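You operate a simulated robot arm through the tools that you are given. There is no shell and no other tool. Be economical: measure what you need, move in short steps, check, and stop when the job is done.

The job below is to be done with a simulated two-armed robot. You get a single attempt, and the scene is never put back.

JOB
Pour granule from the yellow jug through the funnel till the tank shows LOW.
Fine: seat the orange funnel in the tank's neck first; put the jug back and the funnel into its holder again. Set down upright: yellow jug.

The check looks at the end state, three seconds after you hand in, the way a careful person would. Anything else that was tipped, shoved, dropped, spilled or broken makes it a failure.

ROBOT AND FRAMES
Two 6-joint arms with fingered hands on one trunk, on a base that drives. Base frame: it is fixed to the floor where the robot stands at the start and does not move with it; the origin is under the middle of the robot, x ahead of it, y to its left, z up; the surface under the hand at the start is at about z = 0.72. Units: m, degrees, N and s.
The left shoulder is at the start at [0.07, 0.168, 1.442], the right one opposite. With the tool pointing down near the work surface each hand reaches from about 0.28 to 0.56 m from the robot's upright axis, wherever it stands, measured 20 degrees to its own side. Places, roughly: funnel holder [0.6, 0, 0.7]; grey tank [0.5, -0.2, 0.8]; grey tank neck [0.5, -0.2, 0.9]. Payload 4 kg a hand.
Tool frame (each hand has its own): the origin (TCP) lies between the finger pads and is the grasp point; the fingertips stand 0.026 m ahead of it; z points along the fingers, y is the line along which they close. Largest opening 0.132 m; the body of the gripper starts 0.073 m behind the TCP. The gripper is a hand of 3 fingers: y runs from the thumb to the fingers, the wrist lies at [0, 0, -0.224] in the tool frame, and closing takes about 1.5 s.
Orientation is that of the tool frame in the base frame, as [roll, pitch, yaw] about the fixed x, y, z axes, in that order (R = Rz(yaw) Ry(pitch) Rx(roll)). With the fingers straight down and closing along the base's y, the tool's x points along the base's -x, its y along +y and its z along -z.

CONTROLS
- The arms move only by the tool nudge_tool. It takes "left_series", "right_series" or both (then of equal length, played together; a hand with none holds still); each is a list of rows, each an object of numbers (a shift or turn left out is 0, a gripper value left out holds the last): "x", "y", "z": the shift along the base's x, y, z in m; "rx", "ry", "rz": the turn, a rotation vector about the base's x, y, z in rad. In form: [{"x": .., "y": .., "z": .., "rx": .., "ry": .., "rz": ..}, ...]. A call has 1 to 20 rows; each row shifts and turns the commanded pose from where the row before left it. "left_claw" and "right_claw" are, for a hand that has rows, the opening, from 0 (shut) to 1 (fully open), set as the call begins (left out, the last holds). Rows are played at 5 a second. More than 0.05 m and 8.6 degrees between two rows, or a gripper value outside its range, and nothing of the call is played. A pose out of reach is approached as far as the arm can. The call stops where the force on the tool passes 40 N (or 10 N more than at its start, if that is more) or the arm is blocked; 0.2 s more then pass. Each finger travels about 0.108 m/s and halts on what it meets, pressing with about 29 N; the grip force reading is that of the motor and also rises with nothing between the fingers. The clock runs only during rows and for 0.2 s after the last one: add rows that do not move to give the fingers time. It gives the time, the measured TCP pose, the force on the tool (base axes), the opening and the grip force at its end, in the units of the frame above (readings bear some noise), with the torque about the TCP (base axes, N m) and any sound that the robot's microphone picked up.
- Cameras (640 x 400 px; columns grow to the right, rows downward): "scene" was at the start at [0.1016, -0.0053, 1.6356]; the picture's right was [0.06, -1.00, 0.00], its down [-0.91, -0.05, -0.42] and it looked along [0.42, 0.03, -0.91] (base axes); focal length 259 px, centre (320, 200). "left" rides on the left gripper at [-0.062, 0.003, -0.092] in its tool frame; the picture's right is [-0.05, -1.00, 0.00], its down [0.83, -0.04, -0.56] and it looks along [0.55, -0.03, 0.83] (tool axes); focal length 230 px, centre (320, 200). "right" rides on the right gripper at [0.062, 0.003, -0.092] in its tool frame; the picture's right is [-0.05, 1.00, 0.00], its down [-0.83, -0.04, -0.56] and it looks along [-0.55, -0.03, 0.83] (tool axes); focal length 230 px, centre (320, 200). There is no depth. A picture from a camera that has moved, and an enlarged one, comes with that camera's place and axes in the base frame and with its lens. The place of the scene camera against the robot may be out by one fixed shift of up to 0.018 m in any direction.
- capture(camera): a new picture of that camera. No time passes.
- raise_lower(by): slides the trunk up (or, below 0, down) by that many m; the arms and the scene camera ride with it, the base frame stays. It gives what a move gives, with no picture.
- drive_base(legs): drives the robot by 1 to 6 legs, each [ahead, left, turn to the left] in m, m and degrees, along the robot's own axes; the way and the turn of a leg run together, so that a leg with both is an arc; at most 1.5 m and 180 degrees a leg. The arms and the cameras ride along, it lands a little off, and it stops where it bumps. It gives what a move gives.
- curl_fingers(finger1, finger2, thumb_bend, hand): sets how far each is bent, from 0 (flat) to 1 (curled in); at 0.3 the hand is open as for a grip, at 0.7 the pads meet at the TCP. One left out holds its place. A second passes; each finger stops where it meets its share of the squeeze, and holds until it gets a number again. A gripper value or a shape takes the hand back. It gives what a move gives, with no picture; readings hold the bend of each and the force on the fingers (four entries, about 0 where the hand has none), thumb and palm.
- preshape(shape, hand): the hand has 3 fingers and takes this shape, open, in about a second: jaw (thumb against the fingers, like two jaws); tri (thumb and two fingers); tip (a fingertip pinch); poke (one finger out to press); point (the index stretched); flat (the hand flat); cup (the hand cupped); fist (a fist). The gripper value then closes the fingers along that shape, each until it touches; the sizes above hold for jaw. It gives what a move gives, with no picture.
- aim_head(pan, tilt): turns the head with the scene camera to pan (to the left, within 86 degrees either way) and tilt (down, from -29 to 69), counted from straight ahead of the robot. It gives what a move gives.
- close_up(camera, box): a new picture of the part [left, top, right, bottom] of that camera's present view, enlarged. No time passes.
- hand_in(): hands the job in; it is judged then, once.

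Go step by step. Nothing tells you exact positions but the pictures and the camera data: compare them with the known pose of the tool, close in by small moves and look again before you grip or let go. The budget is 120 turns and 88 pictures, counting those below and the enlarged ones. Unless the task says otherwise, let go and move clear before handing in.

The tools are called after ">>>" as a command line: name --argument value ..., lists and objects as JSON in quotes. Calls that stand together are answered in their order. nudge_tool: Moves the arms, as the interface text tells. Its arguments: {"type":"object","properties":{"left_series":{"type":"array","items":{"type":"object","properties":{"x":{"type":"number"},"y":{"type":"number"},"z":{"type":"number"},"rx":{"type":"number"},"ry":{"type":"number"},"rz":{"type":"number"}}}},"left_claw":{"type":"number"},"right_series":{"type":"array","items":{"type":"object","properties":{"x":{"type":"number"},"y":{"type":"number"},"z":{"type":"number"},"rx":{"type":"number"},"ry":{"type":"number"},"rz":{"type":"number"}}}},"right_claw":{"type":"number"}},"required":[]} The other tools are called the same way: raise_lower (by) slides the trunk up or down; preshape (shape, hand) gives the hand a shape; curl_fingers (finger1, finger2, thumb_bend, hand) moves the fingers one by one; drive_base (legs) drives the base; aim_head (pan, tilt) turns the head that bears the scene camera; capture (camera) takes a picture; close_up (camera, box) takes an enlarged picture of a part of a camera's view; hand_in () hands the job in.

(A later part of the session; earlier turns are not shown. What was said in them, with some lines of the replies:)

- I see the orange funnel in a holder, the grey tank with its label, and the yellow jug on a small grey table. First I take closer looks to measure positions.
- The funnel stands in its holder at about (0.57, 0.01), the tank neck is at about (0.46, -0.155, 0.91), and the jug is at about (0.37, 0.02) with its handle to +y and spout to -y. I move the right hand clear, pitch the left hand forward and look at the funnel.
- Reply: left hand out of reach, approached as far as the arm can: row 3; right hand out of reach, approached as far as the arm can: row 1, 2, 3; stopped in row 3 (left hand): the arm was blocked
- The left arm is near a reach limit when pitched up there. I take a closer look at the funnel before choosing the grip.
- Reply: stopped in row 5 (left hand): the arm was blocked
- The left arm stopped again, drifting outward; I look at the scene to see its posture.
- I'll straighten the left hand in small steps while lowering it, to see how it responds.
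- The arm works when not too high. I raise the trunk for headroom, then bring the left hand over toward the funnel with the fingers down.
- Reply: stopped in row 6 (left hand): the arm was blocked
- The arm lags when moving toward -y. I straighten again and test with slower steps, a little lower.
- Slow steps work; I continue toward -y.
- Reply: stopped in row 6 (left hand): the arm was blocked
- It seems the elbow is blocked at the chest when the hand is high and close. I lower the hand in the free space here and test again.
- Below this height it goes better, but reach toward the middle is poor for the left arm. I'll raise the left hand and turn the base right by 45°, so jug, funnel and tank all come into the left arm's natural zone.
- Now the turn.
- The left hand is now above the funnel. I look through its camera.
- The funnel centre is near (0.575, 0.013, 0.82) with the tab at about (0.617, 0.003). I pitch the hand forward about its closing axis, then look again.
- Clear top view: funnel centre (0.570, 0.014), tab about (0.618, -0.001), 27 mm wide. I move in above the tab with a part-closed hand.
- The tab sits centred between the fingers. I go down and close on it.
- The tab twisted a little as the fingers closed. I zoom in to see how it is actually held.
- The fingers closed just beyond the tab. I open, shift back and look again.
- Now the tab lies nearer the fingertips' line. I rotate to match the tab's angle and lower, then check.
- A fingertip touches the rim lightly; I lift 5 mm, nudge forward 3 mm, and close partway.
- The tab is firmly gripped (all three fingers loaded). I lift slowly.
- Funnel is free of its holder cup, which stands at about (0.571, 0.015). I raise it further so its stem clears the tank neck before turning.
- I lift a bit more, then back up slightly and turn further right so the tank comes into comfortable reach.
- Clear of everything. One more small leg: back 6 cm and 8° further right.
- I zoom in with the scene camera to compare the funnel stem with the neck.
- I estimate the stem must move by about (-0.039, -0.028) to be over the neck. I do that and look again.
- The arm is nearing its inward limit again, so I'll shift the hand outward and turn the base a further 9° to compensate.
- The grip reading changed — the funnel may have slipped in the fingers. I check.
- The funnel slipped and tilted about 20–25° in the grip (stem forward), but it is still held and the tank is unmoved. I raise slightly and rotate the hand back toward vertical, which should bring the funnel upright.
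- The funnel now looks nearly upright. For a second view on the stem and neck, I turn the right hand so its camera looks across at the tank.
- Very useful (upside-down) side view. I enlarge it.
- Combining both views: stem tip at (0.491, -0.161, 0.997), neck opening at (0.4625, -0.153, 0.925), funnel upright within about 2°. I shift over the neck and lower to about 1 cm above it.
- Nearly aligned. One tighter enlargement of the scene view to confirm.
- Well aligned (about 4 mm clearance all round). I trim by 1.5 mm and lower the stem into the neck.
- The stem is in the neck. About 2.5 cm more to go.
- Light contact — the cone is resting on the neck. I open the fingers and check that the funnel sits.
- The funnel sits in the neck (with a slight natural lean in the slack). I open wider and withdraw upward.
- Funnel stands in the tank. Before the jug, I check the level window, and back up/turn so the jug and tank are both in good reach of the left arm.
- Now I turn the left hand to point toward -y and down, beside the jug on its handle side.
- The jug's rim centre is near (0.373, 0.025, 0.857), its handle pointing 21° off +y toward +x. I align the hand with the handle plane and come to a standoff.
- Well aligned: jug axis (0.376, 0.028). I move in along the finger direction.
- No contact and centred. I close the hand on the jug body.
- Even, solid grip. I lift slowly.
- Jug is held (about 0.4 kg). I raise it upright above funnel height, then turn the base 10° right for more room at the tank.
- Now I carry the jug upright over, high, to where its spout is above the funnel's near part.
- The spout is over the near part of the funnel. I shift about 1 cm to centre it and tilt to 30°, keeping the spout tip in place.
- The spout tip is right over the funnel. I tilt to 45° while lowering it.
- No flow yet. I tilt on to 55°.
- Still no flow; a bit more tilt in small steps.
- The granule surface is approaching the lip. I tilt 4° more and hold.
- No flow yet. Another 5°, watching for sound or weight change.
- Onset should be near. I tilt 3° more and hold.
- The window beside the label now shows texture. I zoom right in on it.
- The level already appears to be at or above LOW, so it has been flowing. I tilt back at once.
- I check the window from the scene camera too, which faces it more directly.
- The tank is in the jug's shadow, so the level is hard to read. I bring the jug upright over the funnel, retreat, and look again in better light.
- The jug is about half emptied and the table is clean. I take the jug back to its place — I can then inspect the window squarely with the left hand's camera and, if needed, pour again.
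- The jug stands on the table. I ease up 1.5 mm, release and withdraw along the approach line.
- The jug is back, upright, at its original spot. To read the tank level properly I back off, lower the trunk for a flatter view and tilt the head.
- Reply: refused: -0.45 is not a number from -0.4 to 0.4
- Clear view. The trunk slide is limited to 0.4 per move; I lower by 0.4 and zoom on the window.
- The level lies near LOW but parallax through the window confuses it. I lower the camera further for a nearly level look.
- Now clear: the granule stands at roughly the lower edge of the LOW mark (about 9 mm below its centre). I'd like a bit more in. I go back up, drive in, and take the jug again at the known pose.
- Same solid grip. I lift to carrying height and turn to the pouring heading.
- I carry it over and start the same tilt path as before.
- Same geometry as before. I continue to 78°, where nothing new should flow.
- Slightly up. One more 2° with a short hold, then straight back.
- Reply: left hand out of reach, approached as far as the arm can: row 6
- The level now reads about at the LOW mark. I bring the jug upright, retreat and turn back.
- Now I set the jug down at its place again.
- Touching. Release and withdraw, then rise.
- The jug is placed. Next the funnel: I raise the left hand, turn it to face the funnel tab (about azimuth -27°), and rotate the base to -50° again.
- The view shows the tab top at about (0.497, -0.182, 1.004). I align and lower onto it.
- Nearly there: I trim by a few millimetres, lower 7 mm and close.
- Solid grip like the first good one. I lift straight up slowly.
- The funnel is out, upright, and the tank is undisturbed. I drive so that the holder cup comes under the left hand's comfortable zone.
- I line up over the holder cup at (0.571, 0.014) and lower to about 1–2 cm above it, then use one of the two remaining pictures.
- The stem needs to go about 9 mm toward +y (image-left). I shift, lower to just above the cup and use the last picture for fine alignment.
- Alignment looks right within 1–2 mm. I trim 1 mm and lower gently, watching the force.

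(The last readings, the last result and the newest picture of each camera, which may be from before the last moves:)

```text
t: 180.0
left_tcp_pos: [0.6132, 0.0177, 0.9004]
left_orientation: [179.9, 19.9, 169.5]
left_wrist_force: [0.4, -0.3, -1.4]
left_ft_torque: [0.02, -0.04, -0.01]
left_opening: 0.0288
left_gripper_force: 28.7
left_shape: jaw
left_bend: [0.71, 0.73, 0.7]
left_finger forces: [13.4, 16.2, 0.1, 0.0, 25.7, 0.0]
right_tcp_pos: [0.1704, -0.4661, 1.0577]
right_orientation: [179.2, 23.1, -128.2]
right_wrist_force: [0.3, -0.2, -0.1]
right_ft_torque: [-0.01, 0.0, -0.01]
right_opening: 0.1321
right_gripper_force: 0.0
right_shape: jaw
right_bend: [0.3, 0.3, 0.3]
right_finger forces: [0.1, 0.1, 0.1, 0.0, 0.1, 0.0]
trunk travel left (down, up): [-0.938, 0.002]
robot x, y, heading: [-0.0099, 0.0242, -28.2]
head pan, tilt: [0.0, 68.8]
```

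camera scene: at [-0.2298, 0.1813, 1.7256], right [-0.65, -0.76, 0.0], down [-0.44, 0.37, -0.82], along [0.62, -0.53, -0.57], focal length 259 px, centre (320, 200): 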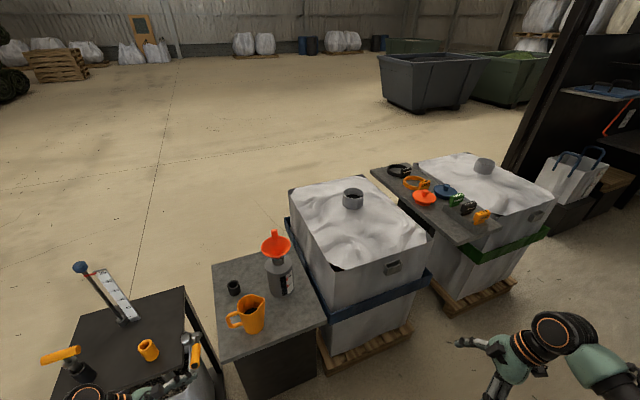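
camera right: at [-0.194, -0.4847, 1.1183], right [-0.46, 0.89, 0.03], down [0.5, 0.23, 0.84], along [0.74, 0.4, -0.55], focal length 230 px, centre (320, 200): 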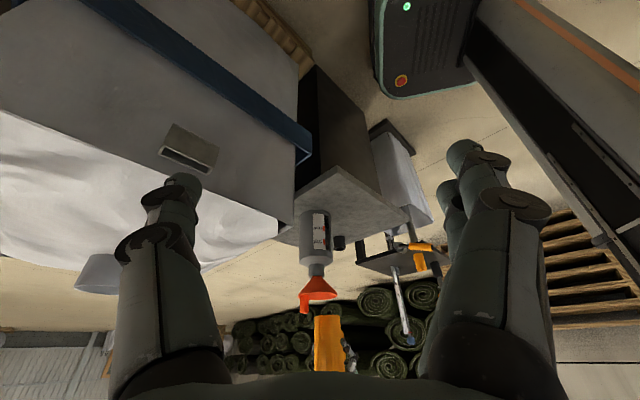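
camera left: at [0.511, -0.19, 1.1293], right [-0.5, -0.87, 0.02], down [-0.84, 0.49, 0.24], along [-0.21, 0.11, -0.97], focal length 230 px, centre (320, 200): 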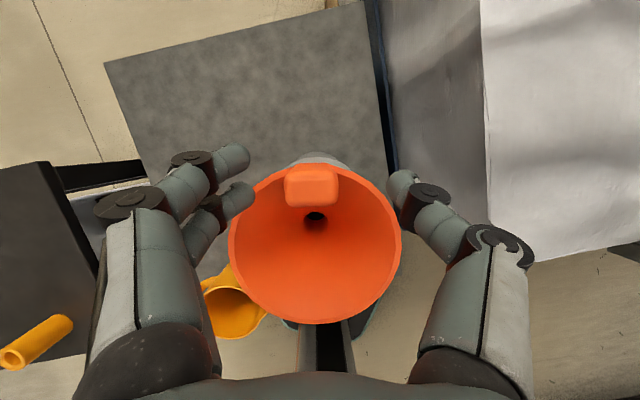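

>>> nudge_tool --left_series '[{"z": -0.002}, {"z": -0.002}, {"z": -0.002}, {}]'

>>> nudge_tool --left_series '[{"z": -0.002}, {"z": -0.002}, {"z": -0.002}, {}]'

```text
t: 181.0
left_tcp_pos: [0.6134, 0.0195, 0.8936]
left_orientation: [180.0, 19.9, 169.4]
left_wrist_force: [0.3, -0.7, -0.6]
left_ft_torque: [-0.03, -0.05, 0.0]
left_opening: 0.0289
left_gripper_force: 29.5
left_shape: jaw
left_bend: [0.71, 0.73, 0.7]
left_finger forces: [13.4, 16.1, 0.0, 0.0, 25.7, 0.1]
right_tcp_pos: [0.1699, -0.4671, 1.0576]
right_orientation: [179.2, 23.1, -128.2]
right_wrist_force: [-0.4, -0.3, 0.7]
right_ft_torque: [-0.03, 0.01, 0.01]
right_opening: 0.1319
right_gripper_force: 0.1
right_shape: jaw
right_bend: [0.3, 0.3, 0.3]
right_finger forces: [0.0, 0.0, 0.0, 0.0, 0.1, 0.0]
trunk travel left (down, up): [-0.938, 0.002]
robot x, y, heading: [-0.0096, 0.0284, -28.4]
head pan, tilt: [0.0, 68.8]
```

```text
t: 182.0
left_tcp_pos: [0.6117, 0.0179, 0.8875]
left_orientation: [179.9, 19.9, 169.5]
left_wrist_force: [0.1, 0.6, -0.9]
left_ft_torque: [-0.01, -0.07, -0.03]
left_opening: 0.0291
left_gripper_force: 28.5
left_shape: jaw
left_bend: [0.71, 0.73, 0.71]
left_finger forces: [13.3, 16.0, 0.1, 0.1, 25.7, 0.0]
right_tcp_pos: [0.1691, -0.4662, 1.0582]
right_orientation: [179.1, 23.2, -128.1]
right_wrist_force: [-0.3, 0.2, -0.3]
right_ft_torque: [0.01, 0.05, 0.0]
right_opening: 0.1319
right_gripper_force: 0.0
right_shape: jaw
right_bend: [0.3, 0.3, 0.3]
right_finger forces: [0.1, 0.0, 0.0, 0.0, 0.1, 0.0]
trunk travel left (down, up): [-0.938, 0.002]
robot x, y, heading: [-0.011, 0.0243, -28.3]
head pan, tilt: [0.0, 68.8]
```

No contact though the stem tip is now below the cup's top — it is entering. I continue down gently.

>>> nudge_tool --left_series '[{"z": -0.003}, {"z": -0.003}, {"z": -0.003}, {"z": -0.003}, {}]'

>>> nudge_tool --left_series '[{"z": -0.003}, {"z": -0.002}, {"z": -0.002}, {"z": -0.002}, {}]'

```text
t: 183.2
left_tcp_pos: [0.6124, 0.0184, 0.8766]
left_orientation: [179.8, 19.9, 169.5]
left_wrist_force: [0.1, -0.2, -1.3]
left_ft_torque: [0.02, -0.05, 0.02]
left_opening: 0.0288
left_gripper_force: 28.9
left_shape: jaw
left_bend: [0.71, 0.73, 0.71]
left_finger forces: [13.2, 15.9, 0.0, 0.0, 25.7, 0.0]
right_tcp_pos: [0.169, -0.4676, 1.0586]
right_orientation: [179.2, 23.0, -128.2]
right_wrist_force: [0.2, -0.3, -0.1]
right_ft_torque: [0.03, 0.01, -0.01]
right_opening: 0.1319
right_gripper_force: 0.0
right_shape: jaw
right_bend: [0.3, 0.3, 0.3]
right_finger forces: [0.0, 0.1, 0.0, 0.1, 0.0, 0.1]
trunk travel left (down, up): [-0.938, 0.002]
robot x, y, heading: [-0.01, 0.0257, -28.1]
head pan, tilt: [0.0, 68.8]
```

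```text
t: 184.4
left_tcp_pos: [0.6117, 0.0181, 0.8662]
left_orientation: [179.9, 19.9, 169.4]
left_wrist_force: [-0.9, -0.8, -1.0]
left_ft_torque: [-0.01, -0.01, 0.01]
left_opening: 0.0288
left_gripper_force: 28.5
left_shape: jaw
left_bend: [0.71, 0.73, 0.71]
left_finger forces: [13.2, 15.8, 0.0, 0.0, 25.7, 0.0]
right_tcp_pos: [0.1703, -0.4665, 1.0587]
right_orientation: [179.2, 23.1, -128.2]
right_wrist_force: [0.4, 0.4, -0.8]
right_ft_torque: [-0.03, -0.01, 0.01]
right_opening: 0.1321
right_gripper_force: 0.0
right_shape: jaw
right_bend: [0.3, 0.3, 0.3]
right_finger forces: [0.0, 0.0, 0.1, 0.1, 0.1, 0.0]
trunk travel left (down, up): [-0.938, 0.002]
robot x, y, heading: [-0.0102, 0.0237, -28.4]
head pan, tilt: [0.0, 68.8]
```

>>> nudge_tool --left_series '[{"z": -0.002}, {"z": -0.002}, {"z": -0.0015}, {}]'

>>> nudge_tool --left_series '[{"z": -0.0015}, {"z": -0.001}, {}]'

```text
t: 185.4
left_tcp_pos: [0.6139, 0.0179, 0.8605]
left_orientation: [179.9, 20.0, 169.4]
left_wrist_force: [0.1, -0.9, -1.5]
left_ft_torque: [0.03, -0.05, 0.03]
left_opening: 0.0287
left_gripper_force: 28.7
left_shape: jaw
left_bend: [0.71, 0.73, 0.71]
left_finger forces: [13.2, 15.9, 0.0, 0.1, 25.7, 0.0]
right_tcp_pos: [0.169, -0.4662, 1.0579]
right_orientation: [179.2, 23.2, -128.1]
right_wrist_force: [-0.6, 0.7, -0.2]
right_ft_torque: [0.01, 0.01, -0.02]
right_opening: 0.1319
right_gripper_force: 0.0
right_shape: jaw
right_bend: [0.3, 0.3, 0.3]
right_finger forces: [0.1, 0.0, 0.1, 0.1, 0.0, 0.0]
trunk travel left (down, up): [-0.938, 0.002]
robot x, y, heading: [-0.0125, 0.0218, -28.3]
head pan, tilt: [0.0, 68.8]
```

```text
t: 186.2
left_tcp_pos: [0.6128, 0.0191, 0.8587]
left_orientation: [179.9, 19.9, 169.4]
left_wrist_force: [0.4, 0.3, -1.4]
left_ft_torque: [0.01, -0.04, -0.01]
left_opening: 0.0287
left_gripper_force: 28.9
left_shape: jaw
left_bend: [0.71, 0.73, 0.71]
left_finger forces: [13.0, 15.7, 0.1, 0.0, 25.6, 0.0]
right_tcp_pos: [0.1695, -0.4663, 1.0579]
right_orientation: [179.2, 23.1, -128.2]
right_wrist_force: [-0.1, 0.3, -0.1]
right_ft_torque: [0.01, 0.0, 0.02]
right_opening: 0.1319
right_gripper_force: 0.0
right_shape: jaw
right_bend: [0.3, 0.3, 0.3]
right_finger forces: [0.0, 0.1, 0.1, 0.1, 0.0, 0.0]
trunk travel left (down, up): [-0.938, 0.002]
robot x, y, heading: [-0.0126, 0.0263, -28.2]
head pan, tilt: [0.0, 68.8]
```

>>> nudge_tool --left_series '[{"z": -0.0015}, {"z": -0.001}, {}]'

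>>> nudge_tool --left_series '[{"z": -0.0015}, {"z": -0.001}, {}]'

```text
t: 187.0
left_tcp_pos: [0.6123, 0.0183, 0.8572]
left_orientation: [179.9, 20.0, 169.4]
left_wrist_force: [-0.1, -0.8, -0.6]
left_ft_torque: [0.01, -0.04, 0.0]
left_opening: 0.0288
left_gripper_force: 29.1
left_shape: jaw
left_bend: [0.71, 0.73, 0.71]
left_finger forces: [13.2, 15.7, 0.0, 0.0, 25.6, 0.0]
right_tcp_pos: [0.1698, -0.4662, 1.0579]
right_orientation: [179.2, 23.1, -128.2]
right_wrist_force: [-0.3, 0.3, -0.4]
right_ft_torque: [0.02, 0.0, 0.01]
right_opening: 0.1319
right_gripper_force: 0.0
right_shape: jaw
right_bend: [0.3, 0.3, 0.3]
right_finger forces: [0.1, 0.1, 0.1, 0.1, 0.0, 0.0]
trunk travel left (down, up): [-0.938, 0.002]
robot x, y, heading: [-0.0116, 0.0248, -28.3]
head pan, tilt: [0.0, 68.8]
```

```text
t: 187.8
left_tcp_pos: [0.6126, 0.019, 0.8545]
left_orientation: [179.9, 19.9, 169.4]
left_wrist_force: [0.2, 0.3, -1.2]
left_ft_torque: [0.0, -0.02, 0.0]
left_opening: 0.0289
left_gripper_force: 28.9
left_shape: jaw
left_bend: [0.71, 0.73, 0.71]
left_finger forces: [13.2, 15.6, 0.1, 0.1, 25.6, 0.0]
right_tcp_pos: [0.1693, -0.4651, 1.0576]
right_orientation: [179.2, 23.2, -128.3]
right_wrist_force: [0.2, -1.3, 0.3]
right_ft_torque: [0.0, -0.02, -0.01]
right_opening: 0.1319
right_gripper_force: 0.0
right_shape: jaw
right_bend: [0.3, 0.3, 0.3]
right_finger forces: [0.1, 0.0, 0.0, 0.1, 0.0, 0.1]
trunk travel left (down, up): [-0.938, 0.002]
robot x, y, heading: [-0.0137, 0.0203, -28.3]
head pan, tilt: [0.0, 68.8]
```

>>> nudge_tool --left_series '[{"z": -0.0015}, {"z": -0.001}, {}]'

>>> nudge_tool --left_series '[{"z": -0.0015}, {"z": -0.001}, {}]'

```text
t: 188.6
left_tcp_pos: [0.613, 0.018, 0.8526]
left_orientation: [179.9, 20.1, 169.4]
left_wrist_force: [3.2, 1.4, 6.5]
left_ft_torque: [0.16, -0.07, -0.04]
left_opening: 0.0288
left_gripper_force: 28.7
left_shape: jaw
left_bend: [0.71, 0.73, 0.71]
left_finger forces: [13.9, 19.1, 0.0, 0.0, 26.3, 0.0]
right_tcp_pos: [0.1681, -0.4672, 1.0572]
right_orientation: [179.1, 23.2, -128.2]
right_wrist_force: [-0.1, -1.2, 0.1]
right_ft_torque: [-0.02, -0.03, -0.03]
right_opening: 0.1321
right_gripper_force: 0.1
right_shape: jaw
right_bend: [0.3, 0.3, 0.3]
right_finger forces: [0.0, 0.0, 0.0, 0.0, 0.0, 0.0]
trunk travel left (down, up): [-0.938, 0.002]
robot x, y, heading: [-0.0088, 0.0274, -28.5]
head pan, tilt: [0.0, 68.8]
```

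```text
t: 189.4
left_tcp_pos: [0.6134, 0.0182, 0.8516]
left_orientation: [179.9, 20.4, 169.5]
left_wrist_force: [8.5, 1.5, 19.6]
left_ft_torque: [0.37, -0.24, -0.07]
left_opening: 0.0297
left_gripper_force: 29.4
left_shape: jaw
left_bend: [0.71, 0.74, 0.71]
left_finger forces: [15.7, 25.4, 0.0, 0.0, 27.6, 0.0]
right_tcp_pos: [0.1683, -0.4662, 1.0578]
right_orientation: [179.3, 23.2, -128.3]
right_wrist_force: [-0.6, 0.3, 0.6]
right_ft_torque: [0.0, 0.0, 0.01]
right_opening: 0.1319
right_gripper_force: 0.0
right_shape: jaw
right_bend: [0.3, 0.3, 0.3]
right_finger forces: [0.1, 0.0, 0.1, 0.0, 0.1, 0.0]
trunk travel left (down, up): [-0.938, 0.002]
robot x, y, heading: [-0.0118, 0.0257, -28.2]
head pan, tilt: [0.0, 68.8]
```

Contact exactly at the expected seated height — the funnel rests in its holder. I relieve the pressure, open and withdraw upward.

>>> nudge_tool --left_series '[{"z": 0.0015}, {"z": 0.001}, {}]'

>>> nudge_tool --left_series '[{}, {}, {}, {}, {}]' --left_claw 0.5

>>> nudge_tool --left_series '[{}, {}, {}, {"z": 0.006}, {"z": 0.01}, {"z": 0.015}, {"z": 0.02}, {"z": 0.02}, {"z": 0.02}, {"z": 0.02}, {"z": 0.02}, {"z": 0.02}, {}]' --left_claw 0.8

```text
t: 190.2
left_tcp_pos: [0.6123, 0.0178, 0.8517]
left_orientation: [179.9, 20.0, 169.3]
left_wrist_force: [8.7, 1.7, 17.8]
left_ft_torque: [0.39, -0.3, -0.09]
left_opening: 0.0296
left_gripper_force: 28.9
left_shape: jaw
left_bend: [0.71, 0.74, 0.71]
left_finger forces: [14.7, 28.5, 0.1, 0.1, 27.3, 0.0]
right_tcp_pos: [0.1684, -0.4658, 1.0595]
right_orientation: [179.3, 23.2, -128.3]
right_wrist_force: [0.1, -1.0, 0.0]
right_ft_torque: [-0.02, 0.01, 0.01]
right_opening: 0.1318
right_gripper_force: 0.0
right_shape: jaw
right_bend: [0.3, 0.3, 0.3]
right_finger forces: [0.1, 0.0, 0.0, 0.1, 0.0, 0.1]
trunk travel left (down, up): [-0.938, 0.002]
robot x, y, heading: [-0.0129, 0.0258, -28.5]
head pan, tilt: [0.0, 68.8]
```

```text
t: 191.4
left_tcp_pos: [0.6107, 0.0186, 0.8507]
left_orientation: [179.9, 19.8, 169.4]
left_wrist_force: [0.0, 0.3, 3.2]
left_ft_torque: [0.0, -0.04, 0.03]
left_opening: 0.0643
left_gripper_force: 0.0
left_shape: jaw
left_bend: [0.73, 0.73, 0.7]
left_finger forces: [0.1, 1.2, 0.1, 0.0, 1.5, 0.0]
right_tcp_pos: [0.1696, -0.4668, 1.0559]
right_orientation: [179.1, 23.3, -128.2]
right_wrist_force: [-0.3, -0.1, -0.4]
right_ft_torque: [0.01, -0.01, 0.01]
right_opening: 0.1319
right_gripper_force: 0.0
right_shape: jaw
right_bend: [0.3, 0.3, 0.3]
right_finger forces: [0.1, 0.0, 0.1, 0.0, 0.0, 0.0]
trunk travel left (down, up): [-0.938, 0.002]
robot x, y, heading: [-0.0115, 0.023, -27.7]
head pan, tilt: [0.0, 68.8]
```

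```text
t: 194.2
left_tcp_pos: [0.6107, 0.0191, 1.0029]
left_orientation: [-180.0, 20.0, 169.5]
left_wrist_force: [-0.2, -0.7, 0.5]
left_ft_torque: [0.0, 0.02, 0.0]
left_opening: 0.1051
left_gripper_force: 0.1
left_shape: jaw
left_bend: [0.59, 0.59, 0.56]
left_finger forces: [0.0, 0.1, 0.0, 0.0, 0.0, 0.1]
right_tcp_pos: [0.1696, -0.466, 1.0574]
right_orientation: [179.1, 23.1, -128.2]
right_wrist_force: [0.1, -0.5, 0.4]
right_ft_torque: [0.03, -0.03, 0.0]
right_opening: 0.1319
right_gripper_force: 0.0
right_shape: jaw
right_bend: [0.3, 0.3, 0.3]
right_finger forces: [0.0, 0.1, 0.0, 0.0, 0.0, 0.1]
trunk travel left (down, up): [-0.938, 0.002]
robot x, y, heading: [-0.012, 0.0199, -28.2]
head pan, tilt: [0.0, 68.8]
```

The hand came away cleanly. I try a last look in case a picture remains.

>>> capture --camera "scene"

```text
refused: no pictures are left
```

No pictures are left. The force readings and the final height match a seated funnel, the jug is set down, and both hands are clear, so I hand in.

>>> hand_in

```text
The job is handed in.
```

I poured granule from the yellow jug through the funnel until the tank level came up to about the LOW mark. The jug is back upright at its spot, and the funnel is back in its holder.

I had no pictures left at the end. The funnel's final seating was checked only by contact force and height, and the final level was read from an angled view through the tank window.
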